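You operate a simulated robot arm through the tools that you are given. There is no shell and no other tool. Be economical: measure what you need, move in short steps, check, and stop when the job is done.

The job below is to be done with a simulated two-armed robot. You get a single attempt, and the scene is never put back.

JOB
Take the orange rag from the top of the prep table and lay it out flat on the end of the inspection table.

It is judged by the outcome, as a careful person would: the job done as asked, and still so three seconds after it is handed in. It fails if anything else is knocked over, pushed out of place, dropped, spilled or broken.

ROBOT AND FRAMES
Two 6-joint arms with two-finger parallel grippers on one trunk, on a base that drives. Base frame: it is fixed to the floor where the robot stands at the start and does not move with it; the origin is under the middle of the robot, x ahead of it, y to its left, z up. Readings come in mm, rad, newtons and seconds.
The left shoulder is at the start at [60, 187, 1072], the right one opposite. With the tool pointing down near the work surface each hand reaches from about 260 to 620 mm from the robot's upright axis, wherever it stands, measured 20 degrees to its own side. Places, roughly: end of the inspection table [2000, 100, 800]. Payload 1.57 kg a hand.
The tool frame of a hand sits at the grasp point between the pads (the TCP): z along the fingers, y along the line on which they close. The tips reach 30 mm beyond it. The gripper opens to 110 mm. The fingers are 24 mm wide and 12 mm thick; the gripper's body (48 by 112 mm) begins 78 mm behind the TCP.
Orientation is told as [roll, pitch, yaw] about the base's x, y, z axes, in that order, counted from this pose: with the fingers straight down and closing along the base's y, the tool's x points along the base's -x, its y along +y and its z along -z.

CONTROLS
- The arms move only by the tool drive_tool. It takes "left_motion", "right_motion" or both (then of equal length, played together; a hand with none holds still); each is a list of rows, each a list of 7 numbers: the opening, from 0 (shut) to 1 (fully open), then the shift along the tool's x, y, z in mm, then the turn, a rotation vector about the tool's x, y, z in rad. In form: [[jaw, dx, dy, dz, ax, ay, az], ...]. A call has 1 to 12 rows; each row is the pose to reach, as a shift and turn from the pose commanded when the call began, along the tool's axes at that moment. A row lasts 0.2 s, in which the tool goes at most 50 mm and 0.15 rad; a call with a longer step from one row to the next is refused whole, and so is a gripper value outside its range. A pose out of reach is approached as far as the arm can. The call stops where the force on the tool passes 40 N (or 10 N more than at its start, if that is more) or the arm is blocked; 0.2 s more then pass. The fingers move at their own pace (about 153 mm/s each) and stop on an object; they squeeze with about 39 N. The grip force told is the motor's: it shows also when the fingers shut on nothing. Time passes only in rows, and 0.2 s behind the last, so rows that repeat a pose let the fingers close. It gives the time, the measured TCP pose, the force on the tool (base axes), the opening and the grip force at its end, in the units of the frame above (readings bear some noise), with the torque about the TCP (base axes, N m) and any sound that the robot's microphone picked up.
- Cameras (640 x 400 px; columns grow to the right, rows downward): "scene" is now at [1.2, -21.2, 1598.8]; the picture's right is [-0.33, -0.94, 0.00], its down [-0.82, 0.29, -0.49] and it looks along [0.46, -0.16, -0.87] (base axes); focal length 257 px, centre (320, 200). "left" rides on the left gripper at [70, -16, -141] in its tool frame; the picture's right is [0.23, 0.97, 0.00], its down [-0.86, 0.20, -0.48] and it looks along [-0.47, 0.11, 0.88] (tool axes); focal length 222 px, centre (320, 200). "right" rides on the right gripper at [70, 16, -141] in its tool frame; the picture's right is [-0.23, 0.97, 0.00], its down [-0.86, -0.20, -0.48] and it looks along [-0.47, -0.11, 0.88] (tool axes); focal length 222 px, centre (320, 200). There is no depth. A picture from a camera that has moved, and an enlarged one, comes with that camera's place and axes in the base frame and with its lens.
- snapshot(camera): a new picture of that camera. It takes no simulated time.
- lift_body(by): slides the trunk up (or, below 0, down) by that many mm; the arms and the scene camera ride with it, the base frame stays. It gives what a move gives, with no picture.
- base_move(legs): drives the robot by 1 to 6 legs, each [ahead, left, turn to the left] in mm, mm and rad, along the robot's own axes; the way and the turn of a leg run together, so that a leg with both is an arc; at most 1500 mm and 3.142 rad a leg. The arms and the cameras ride along, it lands a little off, and it stops where it bumps. It gives what a move gives.
- pan_tilt(pan, tilt): turns the head with the scene camera to pan (to the left, within 1.501 rad either way) and tilt (down, from -0.506 to 1.204), counted from straight ahead of the robot. It gives what a move gives.
- inspect(camera, box): a new picture of the part [left, top, right, bottom] of that camera's present view, enlarged. It takes no simulated time.
- close_job(): hands the job in; it is judged then, once.

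Go step by step. Nothing tells you exact positions but the pictures and the camera data: compare them with the known pose of the tool, close in by small moves and look again before you grip or let go. The budget is 120 turns and 92 pictures, counting those below and the enlarged ones. Unless the task says otherwise, let go and move clear before handing in, and close with one line.

The tools are called after "Request:" as name(argument=value, ...) on one line, values as JSON. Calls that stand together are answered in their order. drive_tool: Moves the arms, as the interface text tells. Its arguments: {"type":"object","properties":{"left_motion":{"type":"array","items":{"type":"array","items":{"type":"number"}}},"right_motion":{"type":"array","items":{"type":"array","items":{"type":"number"}}}},"required":[]} The other tools are called the same way: lift_body (by) slides the trunk up or down; base_move (legs) drives the base; pan_tilt (pan, tilt) turns the head that bears the scene camera; snapshot (camera) takes a picture; inspect (camera, box) takes an enlarged picture of a part of a camera's view; close_job () hands the job in.

At the start:

```text
time: 0.0
left_eef_pos: [403.6, 55.5, 1019.5]
left_tcp_rot: [-0.002, 0.0, 0.0]
left_wrist_force: [0.2, 0.3, -0.8]
left_moment: [-0.02, 0.01, -0.01]
left_grip_width: 110.1
left_gripper_force: 0.0
right_eef_pos: [348.8, -314.5, 1027.0]
right_tcp_rot: [-0.001, -0.002, -0.002]
right_wrist_force: [-0.7, 0.2, -0.5]
right_moment: [-0.01, 0.01, 0.01]
right_grip_width: 110.0
right_gripper_force: 0.1
trunk travel left (down, up): [-700.0, 290.0]
robot x, y, heading: [0.8, 2.7, 0.001]
head pan, tilt: [-0.34, 1.056]
```

scene: 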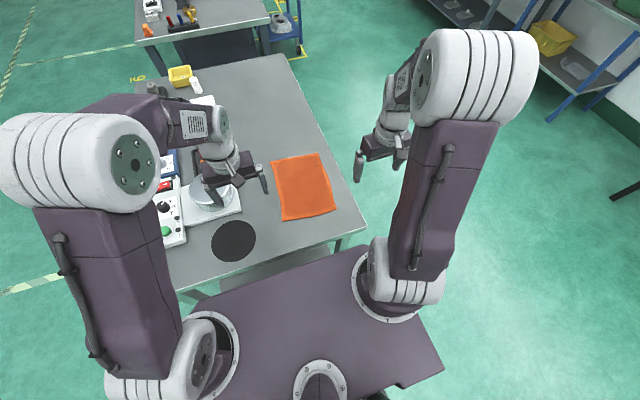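
right: 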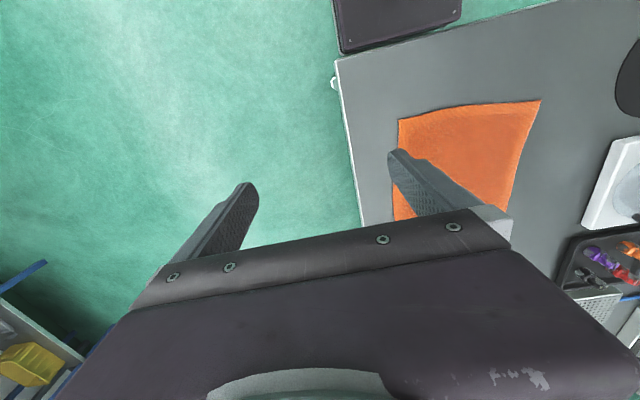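
left: 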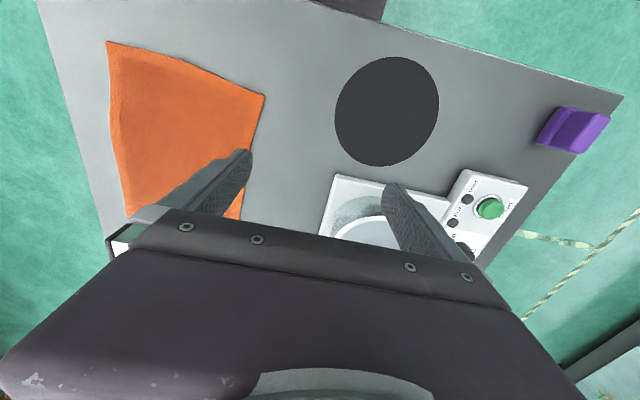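

The orange rag lies on the near right part of the prep table, about x 350–650, y −30 to −220, with the top at z≈830. I'll look around for the inspection table and the route before I touch anything.

Request:
pan_tilt(pan=0.0, tilt=0.45)

Request:
snapshot(camera="scene")

Request:
pan_tilt(pan=-0.7, tilt=0.6)

Request:
snapshot(camera="scene")

Request:
inspect(camera="left", box=[80, 20, 300, 240])

```text
time: 1.0
left_eef_pos: [403.3, 56.0, 1019.9]
left_tcp_rot: [0.001, -0.001, 0.0]
left_wrist_force: [0.3, 0.8, -0.9]
left_moment: [0.01, 0.01, 0.0]
left_grip_width: 110.0
left_gripper_force: 0.0
right_eef_pos: [348.1, -313.5, 1027.7]
right_tcp_rot: [0.0, -0.001, 0.0]
right_wrist_force: [-0.1, 0.5, 0.9]
right_moment: [0.0, 0.0, 0.02]
right_grip_width: 110.2
right_gripper_force: 0.0
trunk travel left (down, up): [-700.0, 290.0]
robot x, y, heading: [0.2, 1.3, -0.007]
head pan, tilt: [0.0, 0.45]
```

```text
88 pictures are left
camera scene: at [30.8, 0.8, 1648.0], right [0.0, -1.0, 0.0], down [-0.44, 0.0, -0.9], along [0.9, 0.0, -0.44], focal length 257 px, centre (320, 200)
```

scene: 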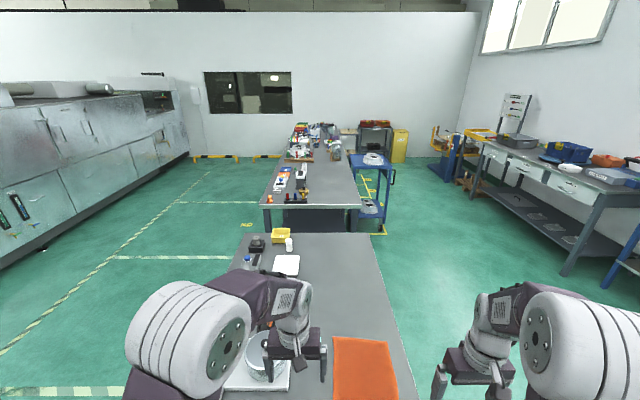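

```text
time: 2.1
left_eef_pos: [402.0, 55.9, 1019.4]
left_tcp_rot: [0.001, -0.002, 0.0]
left_wrist_force: [0.4, 0.1, 0.2]
left_moment: [0.02, 0.01, -0.01]
left_grip_width: 110.1
left_gripper_force: 0.1
right_eef_pos: [347.8, -314.1, 1027.4]
right_tcp_rot: [-0.001, 0.001, 0.0]
right_wrist_force: [0.1, 0.0, -0.1]
right_moment: [-0.04, -0.03, 0.03]
right_grip_width: 109.7
right_gripper_force: 0.0
trunk travel left (down, up): [-700.0, 290.0]
robot x, y, heading: [-0.9, -1.4, 0.003]
head pan, tilt: [-0.7, 0.6]
```

```text
87 pictures are left
camera scene: at [6.6, -55.9, 1634.5], right [-0.64, -0.77, 0.0], down [-0.43, 0.36, -0.83], along [0.63, -0.53, -0.56], focal length 257 px, centre (320, 200)
```

scene: 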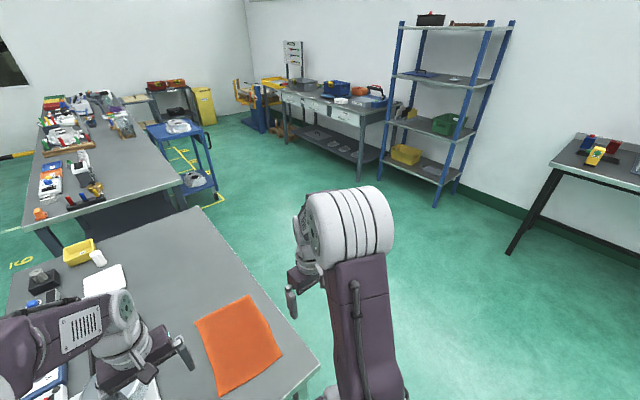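

```text
1.82 times, centred on (190, 130) of left
camera zoom: at [333.5, 38.9, 1160.2], right [-0.23, 0.97, 0.0], down [0.86, 0.2, 0.48], along [0.47, 0.11, -0.88], focal length 404 px, centre (556, 327)
```

zoom: 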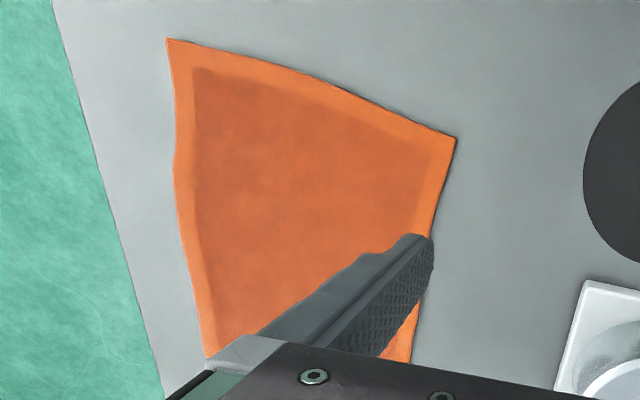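

The inspection table is the far one: its near end is at x≈1690, with y from about −290 to 430, and its right part is empty. I'll shift the base about 120 mm right to centre on the rag, then look with both wrist cameras.

Request:
base_move(legs=[[0, -120, 0]])

Request:
pan_tilt(pan=0, tilt=1.0)

Request:
snapshot(camera="scene")

Request:
snapshot(camera="left")

Request:
snapshot(camera="right")

```text
time: 3.3
left_eef_pos: [402.3, -64.1, 1019.1]
left_tcp_rot: [0.0, -0.001, 0.001]
left_wrist_force: [-0.4, -0.4, -0.3]
left_moment: [0.02, 0.03, -0.01]
left_grip_width: 109.8
left_gripper_force: 0.1
right_eef_pos: [348.1, -431.7, 1028.3]
right_tcp_rot: [0.0, 0.001, 0.002]
right_wrist_force: [-0.8, 0.1, 0.2]
right_moment: [0.02, 0.02, 0.0]
right_grip_width: 110.0
right_gripper_force: 0.1
trunk travel left (down, up): [-700.0, 290.0]
robot x, y, heading: [3.2, -119.9, 0.003]
head pan, tilt: [-0.7, 0.6]
```

```text
time: 4.4
left_eef_pos: [403.5, -64.8, 1019.8]
left_tcp_rot: [0.0, -0.001, 0.001]
left_wrist_force: [0.3, 0.1, 0.4]
left_moment: [-0.01, -0.01, -0.01]
left_grip_width: 110.3
left_gripper_force: 0.1
right_eef_pos: [348.3, -432.9, 1027.3]
right_tcp_rot: [0.002, -0.001, 0.0]
right_wrist_force: [0.2, -0.3, 0.0]
right_moment: [0.0, 0.01, -0.03]
right_grip_width: 110.3
right_gripper_force: 0.0
trunk travel left (down, up): [-700.0, 290.0]
robot x, y, heading: [-1.4, -118.9, 0.0]
head pan, tilt: [0.0, 1.0]
```

```text
85 pictures are left
camera scene: at [8.7, -119.3, 1602.5], right [0.0, -1.0, 0.0], down [-0.84, 0.0, -0.54], along [0.54, 0.0, -0.84], focal length 257 px, centre (320, 200)
```

scene: 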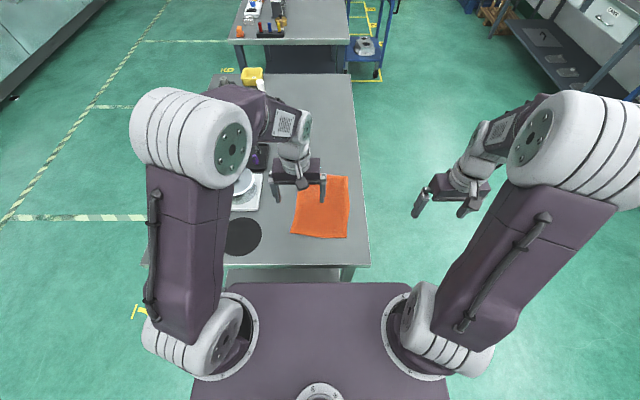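

```text
84 pictures are left
camera left: at [333.5, -80.9, 1160.2], right [-0.23, 0.97, 0.0], down [0.85, 0.2, 0.48], along [0.47, 0.11, -0.88], focal length 222 px, centre (320, 200)
```

left: 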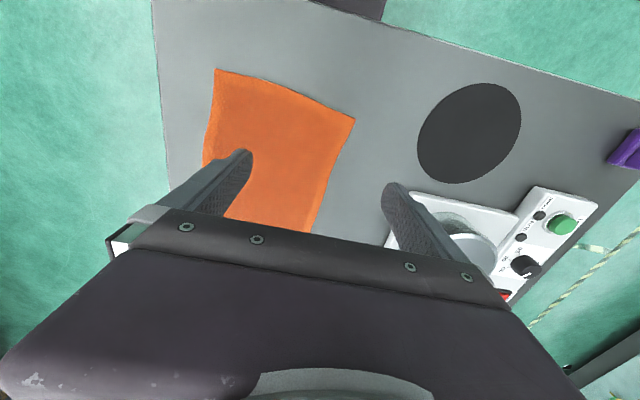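

```text
83 pictures are left
camera right: at [278.6, -417.4, 1168.5], right [0.23, 0.97, 0.0], down [0.86, -0.2, 0.48], along [0.47, -0.11, -0.88], focal length 222 px, centre (320, 200)
```

right: 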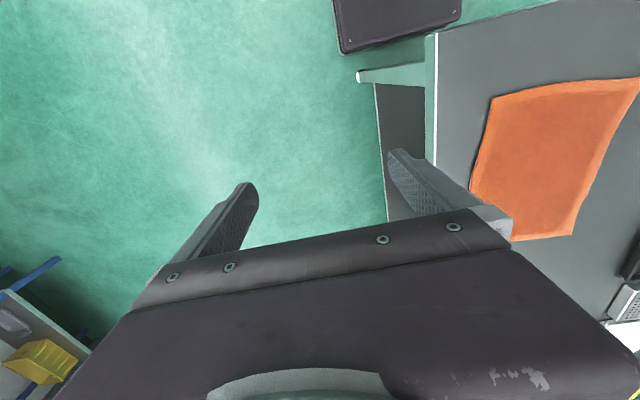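

The cameras agree that the rag surface is at z≈845, with near corners at (371,−24) and (352,−206). I'll bring both hands above those two corners with the jaws about 40 mm apart.

Request:
drive_tool(left_motion=[[1, 0, 0, 0, 0, 0, 0], [0.8, 8, 5, 0, 0, 0, 0], [0.6, 17, 15, 0, 0, 0, 0], [0.36, 17, 15, 0, 0, 0, 0], [0.36, 17, 15, 0, 0, 0, 0], [0.36, 17, 15, 0, 0, 0, 0], [0.36, 17, 15, 35, 0, 0, 0], [0.36, 17, 15, 70, 0, 0, 0], [0.36, 17, 15, 105, 0, 0, 0]], right_motion=[[0.8, -3, 40, 0, 0, 0, 0], [0.6, -6, 82, 0, 0, 0, 0], [0.36, -9, 126, 0, 0, 0, 0], [0.36, -12, 170, 0, 0, 0, 0], [0.36, -15, 212, 0, 0, 0, 0], [0.36, -18, 253, 0, 0, 0, 0], [0.36, -18, 253, 40, 0, 0, 0], [0.36, -18, 253, 76, 0, 0, 0], [0.36, -18, 253, 112, 0, 0, 0]])

Request:
snapshot(camera="scene")

Request:
snapshot(camera="left")

Request:
snapshot(camera="right")

```text
time: 6.4
left_eef_pos: [386.0, -48.1, 912.8]
left_tcp_rot: [0.0, 0.001, 0.001]
left_wrist_force: [-0.1, 0.8, -0.1]
left_moment: [-0.02, 0.01, 0.0]
left_grip_width: 39.8
left_gripper_force: 0.0
right_eef_pos: [367.6, -180.3, 914.9]
right_tcp_rot: [0.0, 0.001, 0.003]
right_wrist_force: [0.2, 0.5, 0.2]
right_moment: [-0.01, 0.01, -0.02]
right_grip_width: 39.7
right_gripper_force: 0.1
trunk travel left (down, up): [-700.0, 290.0]
robot x, y, heading: [-1.6, -121.5, 0.002]
head pan, tilt: [0.0, 1.0]
```

```text
82 pictures are left
camera scene: at [10.5, -119.0, 1602.6], right [0.0, -1.0, 0.0], down [-0.84, 0.0, -0.54], along [0.54, 0.0, -0.84], focal length 257 px, centre (320, 200)
```

scene: 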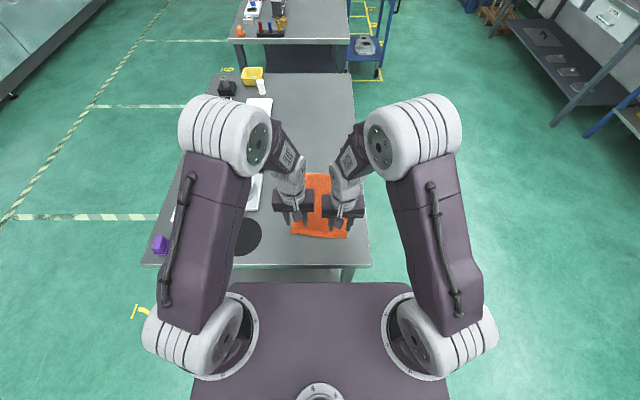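

```text
81 pictures are left
camera left: at [317.6, -65.3, 1054.3], right [-0.23, 0.97, 0.0], down [0.86, 0.2, 0.48], along [0.46, 0.11, -0.88], focal length 222 px, centre (320, 200)
```

left: 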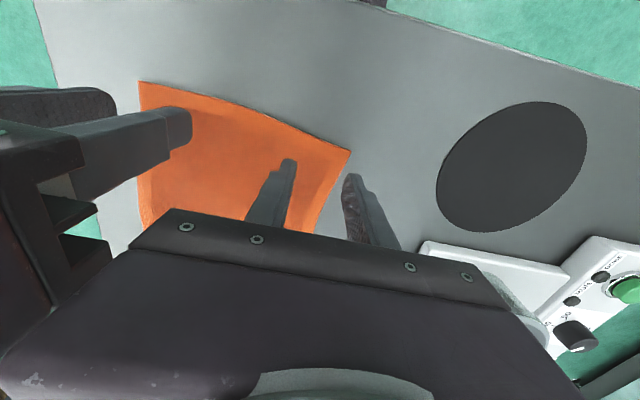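

```text
80 pictures are left
camera right: at [297.0, -163.9, 1057.5], right [0.23, 0.97, 0.0], down [0.86, -0.2, 0.48], along [0.47, -0.11, -0.88], focal length 222 px, centre (320, 200)
```

right: 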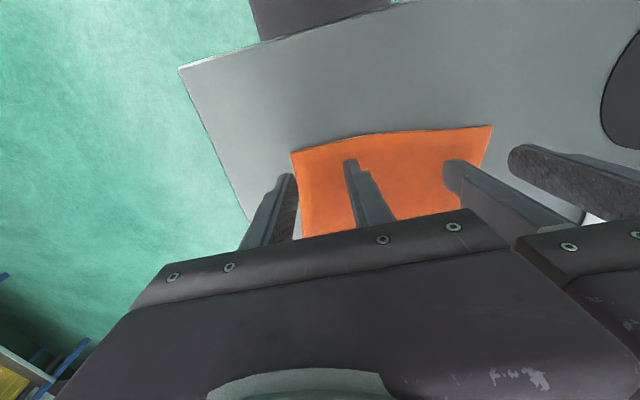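

Both hands sit over the corners. I'll narrow the jaws to 30 mm so both fingers land on cloth, then go down gently until they touch.

Request:
drive_tool(left_motion=[[0.27, 0, -2, 10, 0, 0, 0], [0.27, 0, -2, 20, 0, 0, 0], [0.27, 0, -2, 28, 0, 0, 0], [0.27, 0, -2, 32, 0, 0, 0], [0.27, 0, -2, 35, 0, 0, 0], [0.27, 0, -2, 37, 0, 0, 0]], right_motion=[[0.27, 0, 0, 12, 0, 0, 0], [0.27, 0, 0, 22, 0, 0, 0], [0.27, 0, 0, 30, 0, 0, 0], [0.27, 0, 0, 34, 0, 0, 0], [0.27, 0, 0, 37, 0, 0, 0], [0.27, 0, 0, 39, 0, 0, 0]])

Request:
inspect(camera="left", box=[120, 60, 440, 260])

Request:
inspect(camera="right", box=[200, 60, 520, 260])

```text
time: 7.6
left_eef_pos: [383.7, -52.1, 882.5]
left_tcp_rot: [-0.002, -0.01, 0.001]
left_wrist_force: [-1.9, 4.6, 18.8]
left_moment: [0.12, 0.11, -0.01]
left_grip_width: 29.4
left_gripper_force: 0.1
right_eef_pos: [365.8, -180.0, 881.9]
right_tcp_rot: [0.002, -0.01, 0.001]
right_wrist_force: [-2.4, -7.0, 27.9]
right_moment: [-0.23, 0.12, 0.02]
right_grip_width: 29.7
right_gripper_force: 0.0
trunk travel left (down, up): [-700.0, 290.0]
robot x, y, heading: [0.0, -119.5, 0.005]
head pan, tilt: [0.0, 1.0]
stopped in row 6 (right hand): the force on the tool passed its limit at 44 N (the readings are from after the stop); the commanded pose is now the measured one
```

```text
2.00 times, centred on (280, 160) of left
camera zoom: at [313.9, -68.8, 1023.5], right [-0.23, 0.97, 0.0], down [0.85, 0.2, 0.49], along [0.48, 0.11, -0.87], focal length 444 px, centre (400, 280)
```

zoom: 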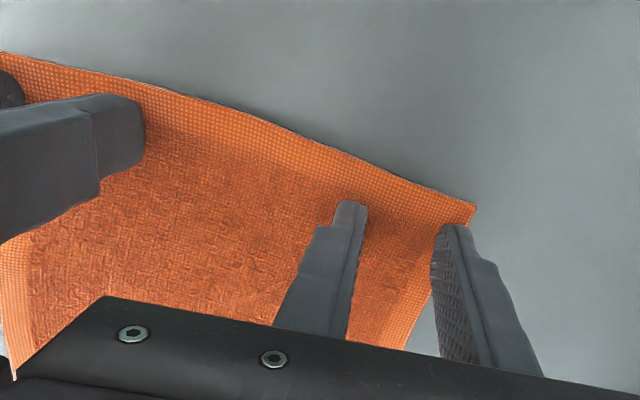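

```text
2.00 times, centred on (360, 160) of right
camera zoom: at [293.9, -164.9, 1023.4], right [0.23, 0.97, 0.01], down [0.85, -0.2, 0.49], along [0.48, -0.11, -0.87], focal length 444 px, centre (240, 280)
```

zoom: 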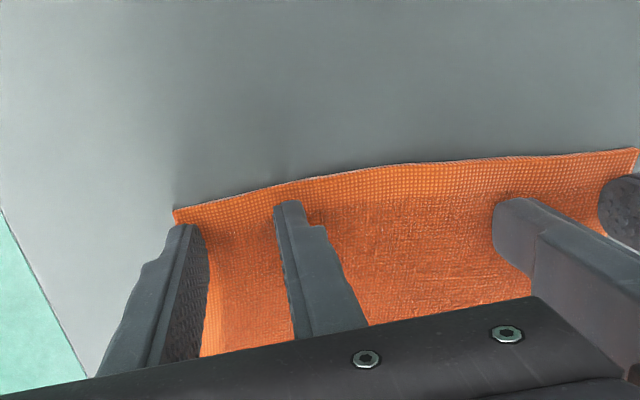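

The fingertips are pressing on the rag at z≈852 with about 20–28 N, and each pair straddles the edge of a corner. I'll close slowly to gather a fold.

Request:
drive_tool(left_motion=[[0.2, 0, 0, 0, 0, 0, 0], [0.13, 0, 0, 0, 0, 0, 0], [0.06, 0, 0, 0, 0, 0, 0], [0.0, 0, 0, 0, 0, 0, 0], [0, 0, 0, 0, 0, 0, 0]], right_motion=[[0.2, 0, 0, 0, 0, 0, 0], [0.13, 0, 0, 0, 0, 0, 0], [0.06, 0, 0, 0, 0, 0, 0], [0.0, 0, 0, 0, 0, 0, 0], [0, 0, 0, 0, 0, 0, 0]])

Request:
inspect(camera="left", box=[120, 60, 440, 260])

Request:
inspect(camera="right", box=[200, 60, 520, 260])

```text
time: 8.6
left_eef_pos: [387.3, -55.4, 882.3]
left_tcp_rot: [-0.004, -0.016, 0.0]
left_wrist_force: [-3.8, -19.6, 19.5]
left_moment: [-0.61, 0.16, 0.11]
left_grip_width: 6.1
left_gripper_force: 25.9
right_eef_pos: [368.6, -177.1, 882.2]
right_tcp_rot: [0.009, -0.024, 0.004]
right_wrist_force: [-1.9, 21.1, 19.6]
right_moment: [0.57, 0.07, 0.1]
right_grip_width: 4.7
right_gripper_force: 25.5
trunk travel left (down, up): [-700.0, 290.0]
robot x, y, heading: [0.8, -118.9, 0.0]
head pan, tilt: [0.0, 1.0]
stopped in row 4 (right hand): the force on the tool passed its limit at 41 N (the readings are from after the stop); the commanded pose is now the measured one
```

```text
2.00 times, centred on (280, 160) of left
camera zoom: at [314.9, -70.4, 1023.1], right [-0.23, 0.97, -0.01], down [0.85, 0.2, 0.49], along [0.48, 0.1, -0.87], focal length 444 px, centre (400, 280)
```

zoom: 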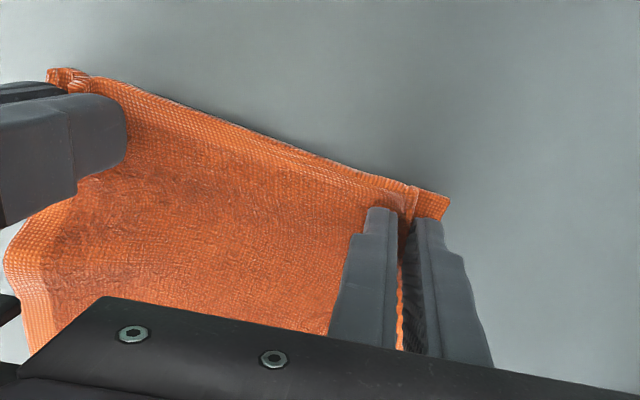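

```text
2.00 times, centred on (360, 160) of right
camera zoom: at [295.8, -162.3, 1023.0], right [0.22, 0.97, 0.01], down [0.84, -0.2, 0.5], along [0.49, -0.1, -0.87], focal length 444 px, centre (240, 280)
```

zoom: 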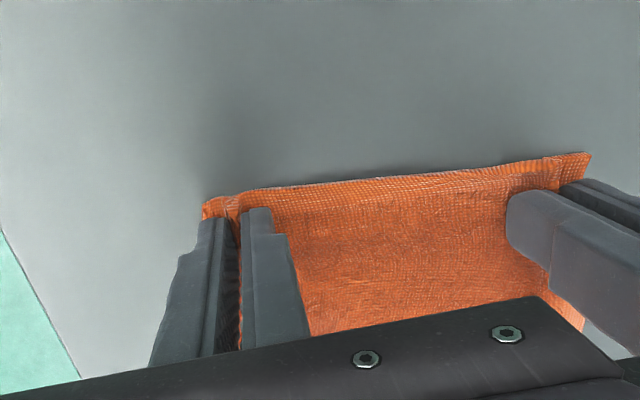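

A fold of cloth is pinched in each gripper, with gaps of about 5–6 mm. I'll tighten and lift a little to check the hold.

Request:
drive_tool(left_motion=[[0, 0, 0, -3, 0, 0, 0], [0, 0, 0, -5, 0, 0, 0], [0, 0, 0, -20, 0, 0, 0], [0, 0, 0, -40, 0, 0, 0], [0, 0, 0, -60, 0, 0, 0]], right_motion=[[0, 0, 0, -3, 0, 0, 0], [0, 0, 0, -5, 0, 0, 0], [0, 0, 0, -20, 0, 0, 0], [0, 0, 0, -40, 0, 0, 0], [0, 0, 0, -60, 0, 0, 0]])

Request:
snapshot(camera="left")

Request:
inspect(camera="scene", box=[220, 150, 420, 275])

```text
time: 9.8
left_eef_pos: [387.5, -53.6, 941.2]
left_tcp_rot: [-0.003, -0.01, 0.002]
left_wrist_force: [-1.9, -27.7, -0.3]
left_moment: [-0.86, 0.05, 0.2]
left_grip_width: 6.0
left_gripper_force: 26.3
right_eef_pos: [369.4, -178.1, 940.1]
right_tcp_rot: [0.005, -0.013, 0.001]
right_wrist_force: [1.4, 26.8, 0.8]
right_moment: [0.85, -0.07, 0.1]
right_grip_width: 5.3
right_gripper_force: 25.1
trunk travel left (down, up): [-700.0, 290.0]
robot x, y, heading: [1.7, -119.0, 0.0]
head pan, tilt: [0.0, 1.0]
```

```text
75 pictures are left
camera left: at [317.0, -69.5, 1081.7], right [-0.23, 0.97, -0.01], down [0.85, 0.2, 0.49], along [0.47, 0.11, -0.87], focal length 222 px, centre (320, 200)
```

left: 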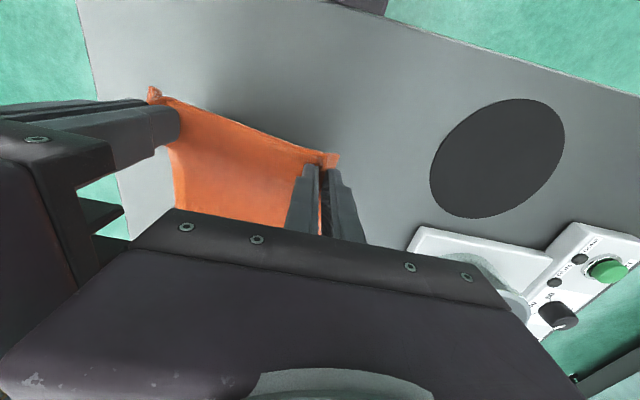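

```text
3.20 times, centred on (320, 212) of scene
camera zoom: at [7.9, -119.5, 1602.4], right [0.0, -1.0, 0.0], down [-0.84, 0.0, -0.54], along [0.54, 0.0, -0.84], focal length 822 px, centre (320, 160)
```

zoom: 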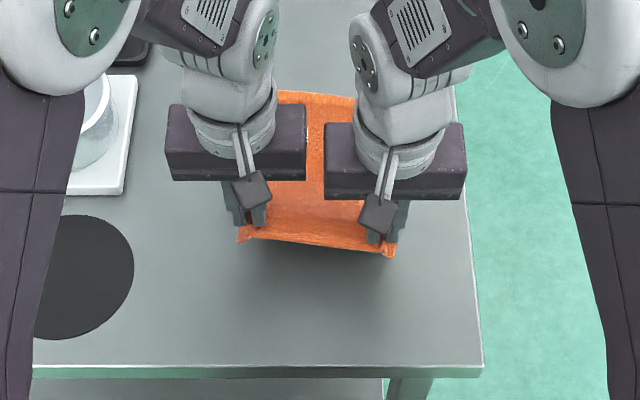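

The grip holds, but the cloth is stretched with about 27 N between the hands. I'll ease the hands together slightly, then raise the trunk so the rag hangs free.

Request:
drive_tool(left_motion=[[0, 0, -2, -10, 0, 0, 0], [0, 0, -3, -30, 0, 0, 0]], right_motion=[[0, 0, 2, -10, 0, 0, 0], [0, 0, 3, -30, 0, 0, 0]])

Request:
lift_body(by=285)

Request:
snapshot(camera="scene")

Request:
snapshot(camera="right")

```text
time: 10.4
left_eef_pos: [385.8, -55.9, 970.4]
left_tcp_rot: [-0.003, -0.01, 0.002]
left_wrist_force: [-1.6, -17.4, 0.0]
left_moment: [-0.54, -0.02, 0.12]
left_grip_width: 4.5
left_gripper_force: 25.2
right_eef_pos: [368.0, -176.1, 970.3]
right_tcp_rot: [0.003, -0.014, 0.002]
right_wrist_force: [0.8, 16.8, -0.4]
right_moment: [0.52, -0.05, 0.07]
right_grip_width: 4.5
right_gripper_force: 25.2
trunk travel left (down, up): [-700.0, 290.0]
robot x, y, heading: [2.7, -118.9, 0.002]
head pan, tilt: [0.0, 1.0]
```

```text
time: 13.2
left_eef_pos: [387.8, -56.4, 1255.2]
left_tcp_rot: [-0.003, -0.009, 0.002]
left_wrist_force: [-0.8, -14.4, -0.4]
left_moment: [-0.48, 0.05, 0.11]
left_grip_width: 4.5
left_gripper_force: 25.1
right_eef_pos: [369.4, -175.8, 1253.6]
right_tcp_rot: [0.005, -0.013, 0.001]
right_wrist_force: [1.6, 15.0, 0.5]
right_moment: [0.46, -0.05, 0.06]
right_grip_width: 4.4
right_gripper_force: 24.9
trunk travel left (down, up): [-985.0, 5.0]
robot x, y, heading: [-0.8, -118.4, 0.002]
head pan, tilt: [0.0, 1.0]
```

```text
73 pictures are left
camera scene: at [8.8, -119.5, 1887.5], right [0.0, -1.0, 0.0], down [-0.84, 0.0, -0.54], along [0.54, 0.0, -0.84], focal length 257 px, centre (320, 200)
```

scene: 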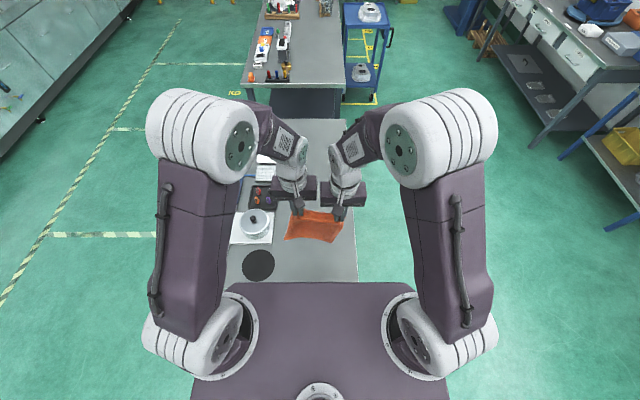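

```text
72 pictures are left
camera right: at [297.9, -160.7, 1396.0], right [0.23, 0.97, 0.01], down [0.85, -0.2, 0.49], along [0.48, -0.1, -0.87], focal length 222 px, centre (320, 200)
```

right: 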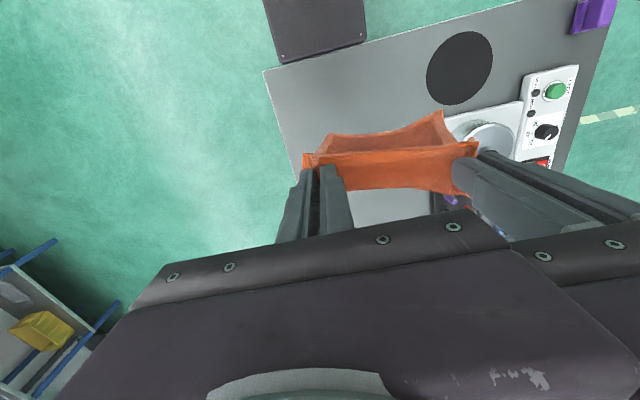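

The rag hangs cleanly between the hands, clear of the prep table. I'll zoom in on the inspection table end to place the free area.

Request:
pan_tilt(pan=0, tilt=0.6)

Request:
inspect(camera="scene", box=[200, 60, 440, 210])

```text
time: 14.1
left_eef_pos: [387.5, -56.3, 1255.2]
left_tcp_rot: [-0.004, -0.011, 0.002]
left_wrist_force: [-1.0, -15.1, 0.8]
left_moment: [-0.48, 0.0, 0.12]
left_grip_width: 4.7
left_gripper_force: 25.1
right_eef_pos: [368.5, -176.0, 1254.7]
right_tcp_rot: [0.004, -0.012, 0.003]
right_wrist_force: [0.5, 15.1, -0.3]
right_moment: [0.44, -0.05, 0.06]
right_grip_width: 4.2
right_gripper_force: 25.3
trunk travel left (down, up): [-985.0, 5.0]
robot x, y, heading: [-0.6, -117.6, 0.0]
head pan, tilt: [0.0, 0.6]
```

```text
2.67 times, centred on (320, 135) of scene
camera zoom: at [27.5, -119.4, 1919.4], right [0.0, -1.0, 0.0], down [-0.57, 0.0, -0.82], along [0.82, 0.0, -0.57], focal length 685 px, centre (320, 373)
```

zoom: 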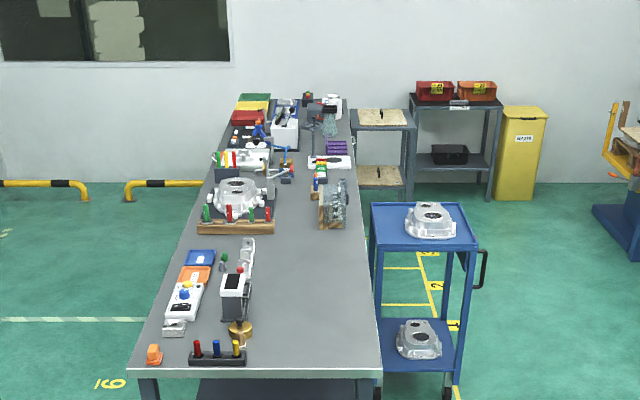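

The free area at the near right of the inspection table spans roughly x 1662–2600, y −293 to +60, and the cart starts at x≈2600. I'll sidestep right, drive ahead to x≈1800 and turn left to face the table.

Request:
base_move(legs=[[0, -690, 0], [900, 0, 0], [900, 0, 0], [0, 0, 1.571]])

Request:
pan_tilt(pan=0, tilt=0.85)

Request:
snapshot(camera="scene")

Request:
snapshot(camera="right")

```text
time: 30.4
left_eef_pos: [1732.2, -420.6, 1255.9]
left_tcp_rot: [-0.004, -0.009, 1.572]
left_wrist_force: [17.5, -2.2, -0.6]
left_moment: [-0.06, -0.54, 0.05]
left_grip_width: 4.5
left_gripper_force: 25.0
right_eef_pos: [1853.3, -438.9, 1255.3]
right_tcp_rot: [0.005, -0.011, 1.573]
right_wrist_force: [-17.3, 1.4, 0.0]
right_moment: [0.0, 0.49, -0.04]
right_grip_width: 4.0
right_gripper_force: 25.3
trunk travel left (down, up): [-985.0, 5.0]
robot x, y, heading: [1797.1, -810.8, 1.574]
head pan, tilt: [0.0, 0.6]
```

```text
time: 31.2
left_eef_pos: [1733.3, -419.6, 1255.9]
left_tcp_rot: [-0.003, -0.008, 1.573]
left_wrist_force: [14.8, -1.3, -0.6]
left_moment: [-0.07, -0.49, 0.04]
left_grip_width: 4.2
left_gripper_force: 24.9
right_eef_pos: [1853.6, -439.4, 1255.4]
right_tcp_rot: [0.005, -0.013, 1.572]
right_wrist_force: [-15.7, 1.7, 0.4]
right_moment: [0.07, 0.46, -0.02]
right_grip_width: 4.0
right_gripper_force: 24.5
trunk travel left (down, up): [-985.0, 5.0]
robot x, y, heading: [1793.7, -810.7, 1.572]
head pan, tilt: [0.0, 0.85]
```

```text
70 pictures are left
camera scene: at [1797.0, -788.5, 1898.7], right [1.0, 0.0, 0.0], down [0.0, -0.75, -0.66], along [0.0, 0.66, -0.75], focal length 257 px, centre (320, 200)
```

scene: 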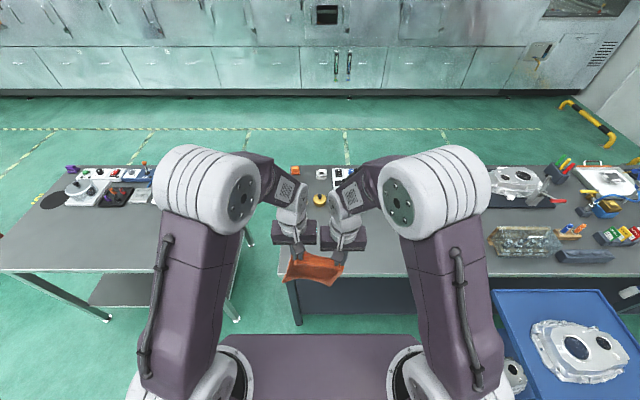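

```text
69 pictures are left
camera right: at [1837.7, -510.0, 1396.1], right [-0.97, 0.23, 0.01], down [0.2, 0.85, 0.49], along [0.1, 0.48, -0.87], focal length 222 px, centre (320, 200)
```

right: 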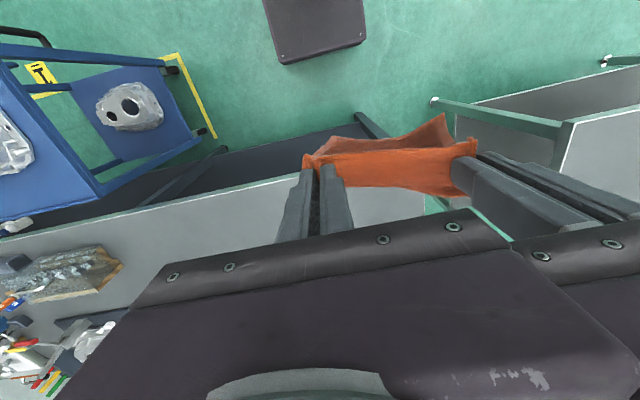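

The table's side edge is at y≈−300 and its end at x≈1612. I'll advance 235 mm and shift 35 mm toward the end, then check the spot below.

Request:
base_move(legs=[[0, 35, 0], [150, 0, 0], [85, 0, 0]])

Request:
pan_tilt(pan=0, tilt=1.05)

Request:
snapshot(camera="scene")

Request:
snapshot(camera="right")

Request:
snapshot(camera="left")

```text
time: 33.7
left_eef_pos: [1698.5, -197.4, 1258.6]
left_tcp_rot: [-0.006, -0.018, 1.571]
left_wrist_force: [16.7, -1.8, 0.8]
left_moment: [0.02, -0.53, 0.0]
left_grip_width: 4.0
left_gripper_force: 24.6
right_eef_pos: [1818.8, -215.3, 1260.5]
right_tcp_rot: [0.007, -0.024, 1.571]
right_wrist_force: [-16.7, 0.4, 0.3]
right_moment: [0.12, 0.51, 0.02]
right_grip_width: 4.2
right_gripper_force: 24.5
trunk travel left (down, up): [-985.0, 5.0]
robot x, y, heading: [1760.6, -574.9, 1.569]
head pan, tilt: [0.0, 0.85]
```

```text
time: 34.4
left_eef_pos: [1700.1, -189.0, 1256.7]
left_tcp_rot: [-0.006, -0.013, 1.57]
left_wrist_force: [14.9, -2.6, -0.2]
left_moment: [-0.02, -0.47, 0.0]
left_grip_width: 3.9
left_gripper_force: 25.0
right_eef_pos: [1816.8, -207.8, 1257.2]
right_tcp_rot: [0.006, -0.015, 1.57]
right_wrist_force: [-14.8, 1.3, -0.2]
right_moment: [0.04, 0.44, 0.0]
right_grip_width: 4.0
right_gripper_force: 24.6
trunk travel left (down, up): [-985.0, 5.0]
robot x, y, heading: [1759.7, -574.8, 1.57]
head pan, tilt: [0.0, 1.051]
```

```text
68 pictures are left
camera scene: at [1761.2, -571.6, 1884.1], right [1.0, 0.0, 0.0], down [0.0, -0.87, -0.5], along [0.0, 0.5, -0.87], focal length 257 px, centre (320, 200)
```

scene: 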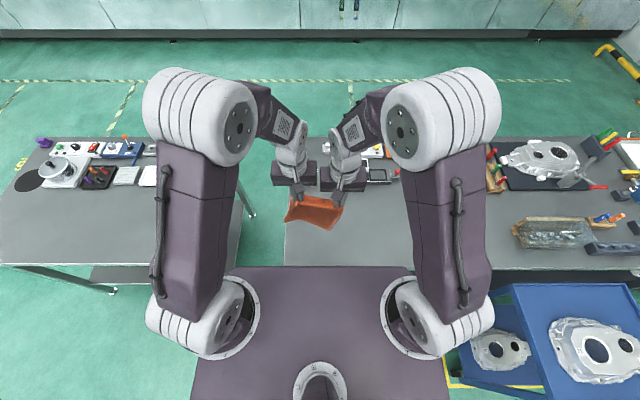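

```text
67 pictures are left
camera right: at [1802.3, -280.0, 1397.2], right [-0.97, 0.23, 0.01], down [0.2, 0.85, 0.49], along [0.1, 0.48, -0.87], focal length 222 px, centre (320, 200)
```

right: 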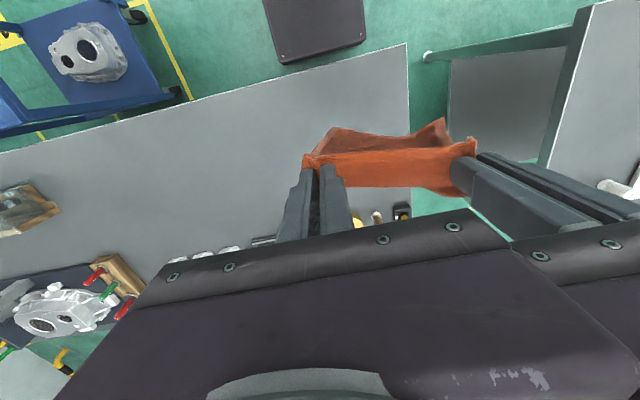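

```text
66 pictures are left
camera left: at [1715.5, -261.2, 1397.3], right [-0.97, -0.23, -0.01], down [-0.2, 0.85, 0.49], along [-0.1, 0.48, -0.87], focal length 222 px, centre (320, 200)
```

left: 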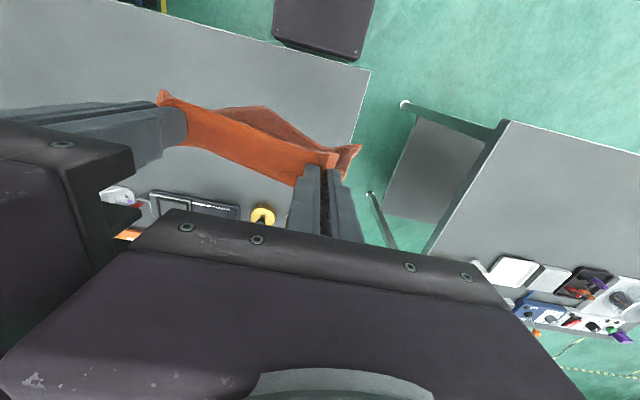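

The corner of the table is near (1617,−290) with its top at z≈850, and the nearest items start at y≥70. The rag leaves the fingers going away from me and curls under, so I'll reach out first and touch its free edge down far out. Then I'll pull back while lowering.

Request:
drive_tool(left_motion=[[0, -20, 0, 0, 0, 0, 0], [0, -45, 0, 0, 0, 0, 0], [0, -70, 0, 0, 0, 0, 0], [0, -95, 0, 0, 0, 0, 0], [0, -120, 0, 0, 0, 0, 0], [0, -140, 0, 0, 0, 0, 0], [0, -150, 0, 0, 0, 0, 0]], right_motion=[[0, -20, 0, 0, 0, 0, 0], [0, -48, 0, 0, 0, 0, 0], [0, -77, 0, 0, 0, 0, 0], [0, -106, 0, 0, 0, 0, 0], [0, -134, 0, 0, 0, 0, 0], [0, -156, 0, 0, 0, 0, 0], [0, -169, 0, 0, 0, 0, 0]])

Request:
lift_body(by=-130)

Request:
snapshot(camera="scene")

Request:
snapshot(camera="right")

Request:
snapshot(camera="left")

```text
time: 36.0
left_eef_pos: [1698.8, -35.0, 1256.1]
left_tcp_rot: [-0.004, -0.006, 1.573]
left_wrist_force: [14.7, 0.7, 0.0]
left_moment: [0.02, -0.47, 0.04]
left_grip_width: 4.5
left_gripper_force: 24.4
right_eef_pos: [1818.0, -33.9, 1256.1]
right_tcp_rot: [0.004, -0.01, 1.573]
right_wrist_force: [-13.8, -0.9, -0.5]
right_moment: [-0.06, 0.46, 0.01]
right_grip_width: 4.2
right_gripper_force: 24.8
trunk travel left (down, up): [-985.0, 5.0]
robot x, y, heading: [1762.2, -574.2, 1.578]
head pan, tilt: [0.0, 1.051]
```

```text
time: 37.6
left_eef_pos: [1698.6, -36.3, 1126.3]
left_tcp_rot: [-0.003, -0.009, 1.57]
left_wrist_force: [15.5, 1.6, -0.3]
left_moment: [0.03, -0.5, 0.09]
left_grip_width: 4.4
left_gripper_force: 25.3
right_eef_pos: [1817.9, -36.5, 1126.1]
right_tcp_rot: [0.005, -0.013, 1.571]
right_wrist_force: [-15.2, -1.7, 0.2]
right_moment: [-0.04, 0.51, 0.02]
right_grip_width: 3.9
right_gripper_force: 24.7
trunk travel left (down, up): [-855.0, 135.0]
robot x, y, heading: [1761.8, -571.9, 1.57]
head pan, tilt: [0.0, 1.051]
```

```text
65 pictures are left
camera scene: at [1761.9, -566.0, 1754.1], right [1.0, 0.0, 0.0], down [0.0, -0.87, -0.5], along [0.0, 0.5, -0.87], focal length 257 px, centre (320, 200)
```

scene: 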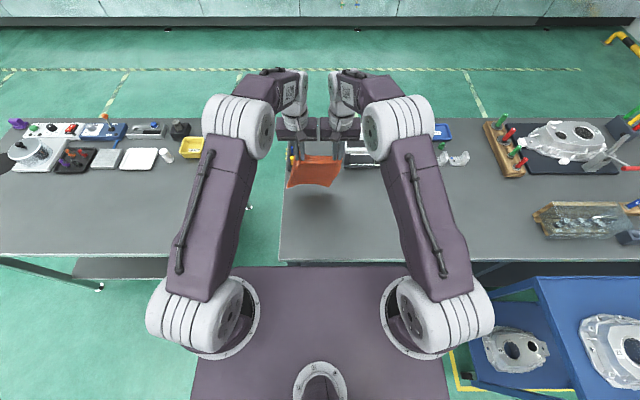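

```text
64 pictures are left
camera right: at [1802.7, -107.0, 1267.5], right [-0.97, 0.23, 0.01], down [0.2, 0.85, 0.49], along [0.1, 0.48, -0.87], focal length 222 px, centre (320, 200)
```

right: 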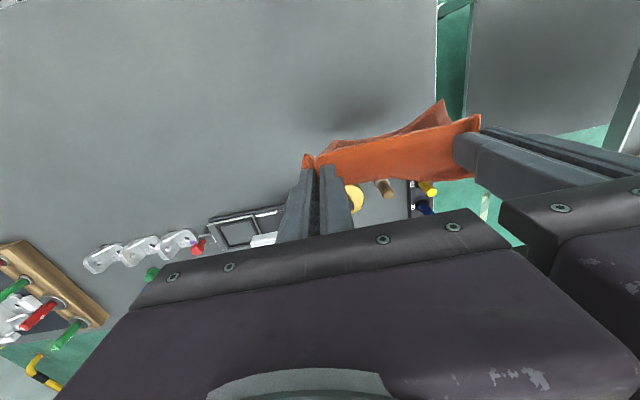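

```text
63 pictures are left
camera left: at [1715.3, -107.0, 1267.9], right [-0.97, -0.23, -0.01], down [-0.2, 0.85, 0.49], along [-0.11, 0.47, -0.87], focal length 222 px, centre (320, 200)
```

left: 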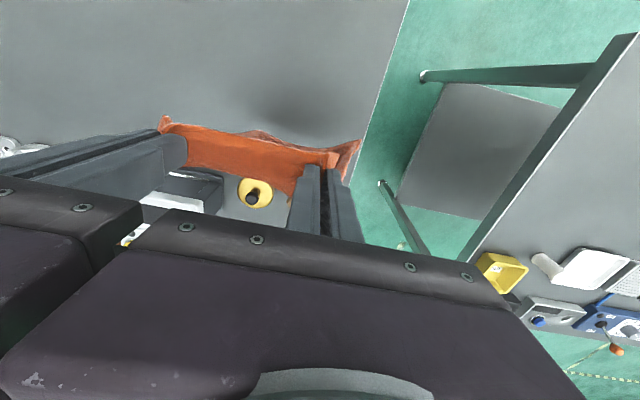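

The brass knob is at about (1785, 87, 928), beyond the rag's bulge at y≈25. The free edge still hangs about 80 mm above the table, so I'll lower a bit more and check.

Request:
lift_body(by=-65)

Request:
snapshot(camera="right")

Request:
inspect(camera="scene", box=[240, 100, 400, 200])

```text
time: 38.6
left_eef_pos: [1698.9, -35.9, 1062.1]
left_tcp_rot: [-0.004, -0.008, 1.57]
left_wrist_force: [15.6, 0.8, 0.4]
left_moment: [0.03, -0.48, 0.08]
left_grip_width: 4.5
left_gripper_force: 24.7
right_eef_pos: [1819.9, -36.0, 1062.0]
right_tcp_rot: [0.005, -0.012, 1.571]
right_wrist_force: [-15.7, -2.3, 0.0]
right_moment: [-0.01, 0.5, 0.01]
right_grip_width: 4.2
right_gripper_force: 25.3
trunk travel left (down, up): [-790.0, 200.0]
robot x, y, heading: [1760.6, -572.6, 1.572]
head pan, tilt: [0.0, 1.051]
```

```text
62 pictures are left
camera right: at [1802.7, -106.9, 1202.4], right [-0.97, 0.23, 0.01], down [0.2, 0.85, 0.49], along [0.1, 0.48, -0.87], focal length 222 px, centre (320, 200)
```

right: 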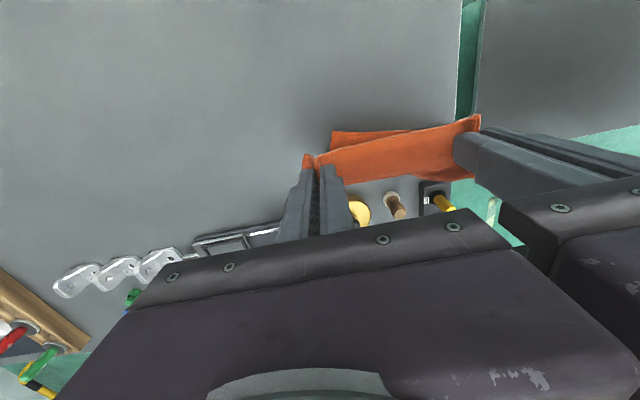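

```text
4.00 times, centred on (320, 150) of scene
camera zoom: at [1761.9, -565.8, 1689.1], right [1.0, 0.0, 0.0], down [0.0, -0.87, -0.5], along [0.0, 0.5, -0.87], focal length 1028 px, centre (320, 400)
```

zoom: 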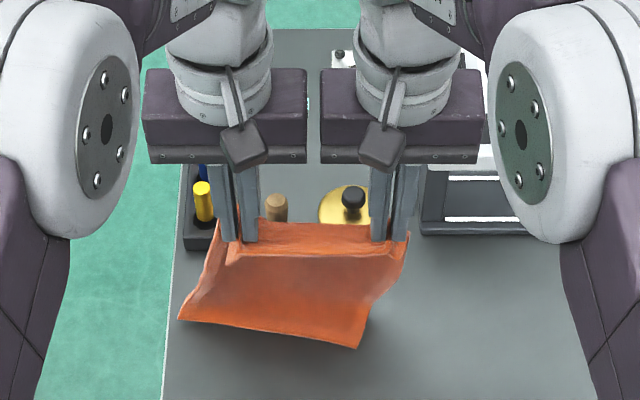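

The free edge is just above the table and lies slightly to the left. I'll touch it down, then pull back toward the robot at near-constant height so it stays out ahead.

Request:
drive_tool(left_motion=[[0, 0, -8, 10, 0, 0, 0], [0, 0, -15, 20, 0, 0, 0], [0, 0, -15, 32, 0, 0, 0], [0, 10, -15, 36, 0, 0, 0], [0, 25, -15, 38, 0, 0, 0], [0, 45, -15, 40, 0, 0, 0], [0, 65, -15, 40, 0, 0, 0], [0, 85, -15, 40, 0, 0, 0]], right_motion=[[0, 0, -8, 10, 0, 0, 0], [0, 0, -15, 20, 0, 0, 0], [0, 0, -15, 32, 0, 0, 0], [0, 10, -15, 36, 0, 0, 0], [0, 25, -15, 38, 0, 0, 0], [0, 45, -15, 40, 0, 0, 0], [0, 65, -15, 40, 0, 0, 0], [0, 85, -15, 40, 0, 0, 0]])

Request:
inspect(camera="scene", box=[240, 120, 400, 220])

Request:
snapshot(camera="right")

```text
time: 40.4
left_eef_pos: [1712.8, -121.6, 1021.6]
left_tcp_rot: [-0.002, -0.009, 1.57]
left_wrist_force: [18.5, 2.0, -0.1]
left_moment: [0.07, -0.56, 0.08]
left_grip_width: 4.5
left_gripper_force: 25.1
right_eef_pos: [1834.5, -120.9, 1020.3]
right_tcp_rot: [0.004, -0.013, 1.57]
right_wrist_force: [-17.8, -1.6, 0.0]
right_moment: [-0.03, 0.57, -0.01]
right_grip_width: 4.1
right_gripper_force: 24.9
trunk travel left (down, up): [-790.0, 200.0]
robot x, y, heading: [1760.9, -574.2, 1.57]
head pan, tilt: [0.0, 1.051]
```

```text
4.00 times, centred on (320, 170) of scene
camera zoom: at [1761.9, -567.6, 1689.1], right [1.0, 0.0, 0.0], down [0.0, -0.87, -0.5], along [0.0, 0.5, -0.87], focal length 1028 px, centre (320, 320)
```

zoom: 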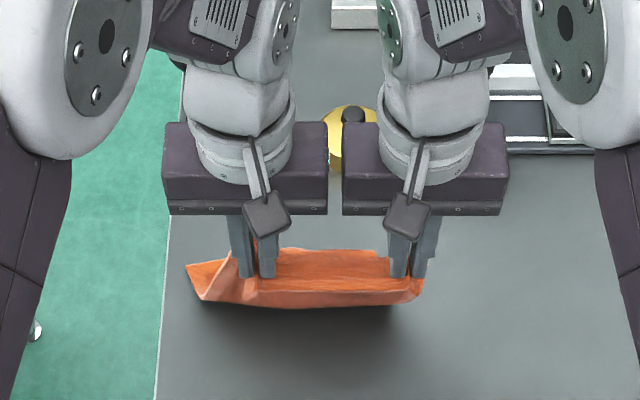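

```text
59 pictures are left
camera right: at [1817.8, -192.9, 1161.5], right [-0.97, 0.23, 0.01], down [0.2, 0.85, 0.49], along [0.1, 0.48, -0.87], focal length 222 px, centre (320, 200)
```

right: 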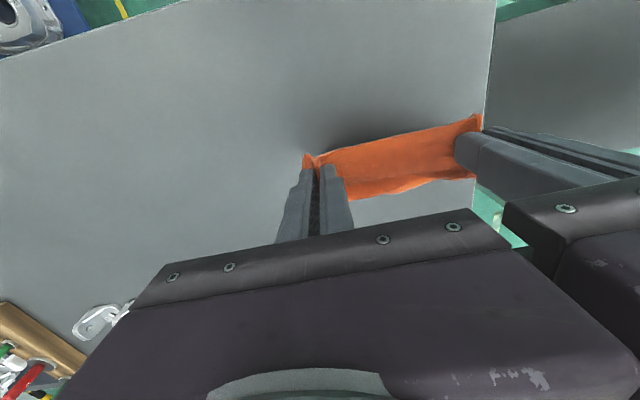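

The rag now trails outward as wanted. I'll check the left side's free corner before going further.

Request:
snapshot(camera="left")

Request:
inspect(camera="scene", box=[270, 170, 370, 232])

```text
58 pictures are left
camera left: at [1729.8, -193.0, 1162.8], right [-0.97, -0.23, -0.01], down [-0.2, 0.85, 0.49], along [-0.11, 0.47, -0.87], focal length 222 px, centre (320, 200)
```

left: 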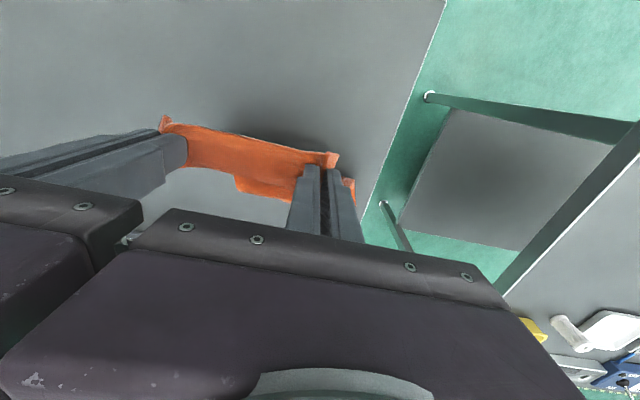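

```text
6.40 times, centred on (320, 201) of scene
camera zoom: at [1761.9, -567.6, 1689.1], right [1.0, 0.0, 0.0], down [0.0, -0.87, -0.5], along [0.0, 0.5, -0.87], focal length 1644 px, centre (320, 194)
```

zoom: 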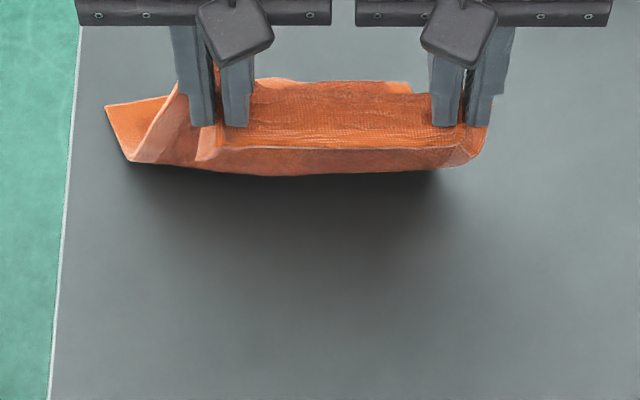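

The far right corner rests at about (1820,−12), so friction is holding it, and the slack belly faces me. I'll keep pulling back until it's nearly taut.

Request:
drive_tool(left_motion=[[0, 15, 0, 3, 0, 0, 0], [0, 30, 0, 6, 0, 0, 0], [0, 45, 0, 10, 0, 0, 0], [0, 58, 0, 16, 0, 0, 0], [0, 70, 0, 24, 0, 0, 0]], right_motion=[[0, 15, 0, 3, 0, 0, 0], [0, 30, 0, 6, 0, 0, 0], [0, 45, 0, 10, 0, 0, 0], [0, 58, 0, 16, 0, 0, 0], [0, 70, 0, 24, 0, 0, 0]])

Request:
inspect(camera="scene", box=[240, 150, 400, 250])

Request:
snapshot(camera="left")

Request:
snapshot(camera="right")

```text
time: 41.6
left_eef_pos: [1714.0, -190.4, 997.6]
left_tcp_rot: [-0.003, -0.009, 1.57]
left_wrist_force: [11.2, 1.6, -0.8]
left_moment: [0.02, -0.38, -0.03]
left_grip_width: 4.4
left_gripper_force: 24.8
right_eef_pos: [1833.5, -189.5, 994.7]
right_tcp_rot: [0.004, -0.014, 1.57]
right_wrist_force: [-12.2, -1.3, -0.5]
right_moment: [-0.03, 0.38, -0.02]
right_grip_width: 3.9
right_gripper_force: 25.1
trunk travel left (down, up): [-790.0, 200.0]
robot x, y, heading: [1758.0, -572.9, 1.571]
head pan, tilt: [0.0, 1.051]
```

```text
4.00 times, centred on (320, 200) of scene
camera zoom: at [1761.9, -566.3, 1689.1], right [1.0, 0.0, 0.0], down [0.0, -0.87, -0.5], along [0.0, 0.5, -0.87], focal length 1028 px, centre (320, 200)
```

zoom: 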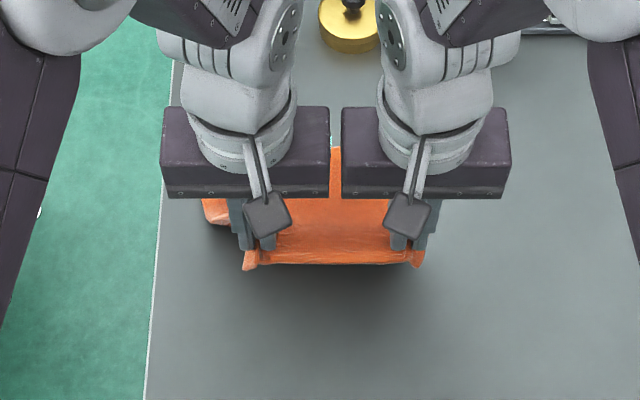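

```text
55 pictures are left
camera left: at [1730.8, -261.5, 1137.7], right [-0.97, -0.23, -0.01], down [-0.2, 0.85, 0.49], along [-0.11, 0.47, -0.87], focal length 222 px, centre (320, 200)
```

left: 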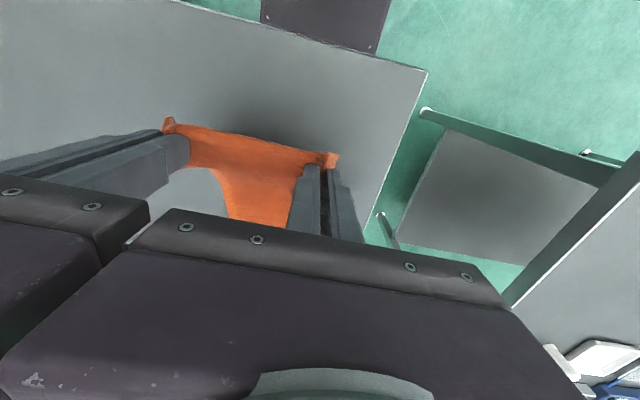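

```text
54 pictures are left
camera right: at [1817.0, -261.3, 1135.7], right [-0.97, 0.23, 0.01], down [0.2, 0.85, 0.49], along [0.1, 0.48, -0.87], focal length 222 px, centre (320, 200)
```

right: 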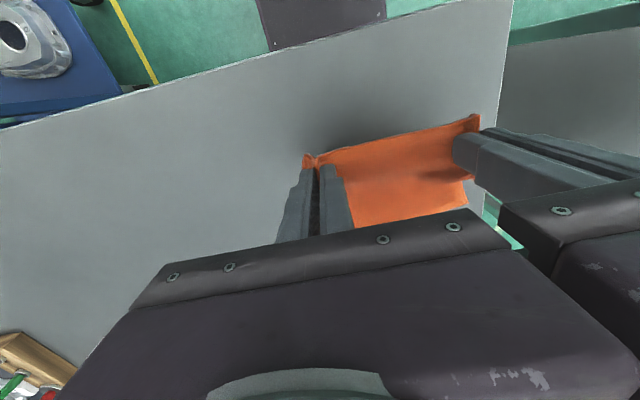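

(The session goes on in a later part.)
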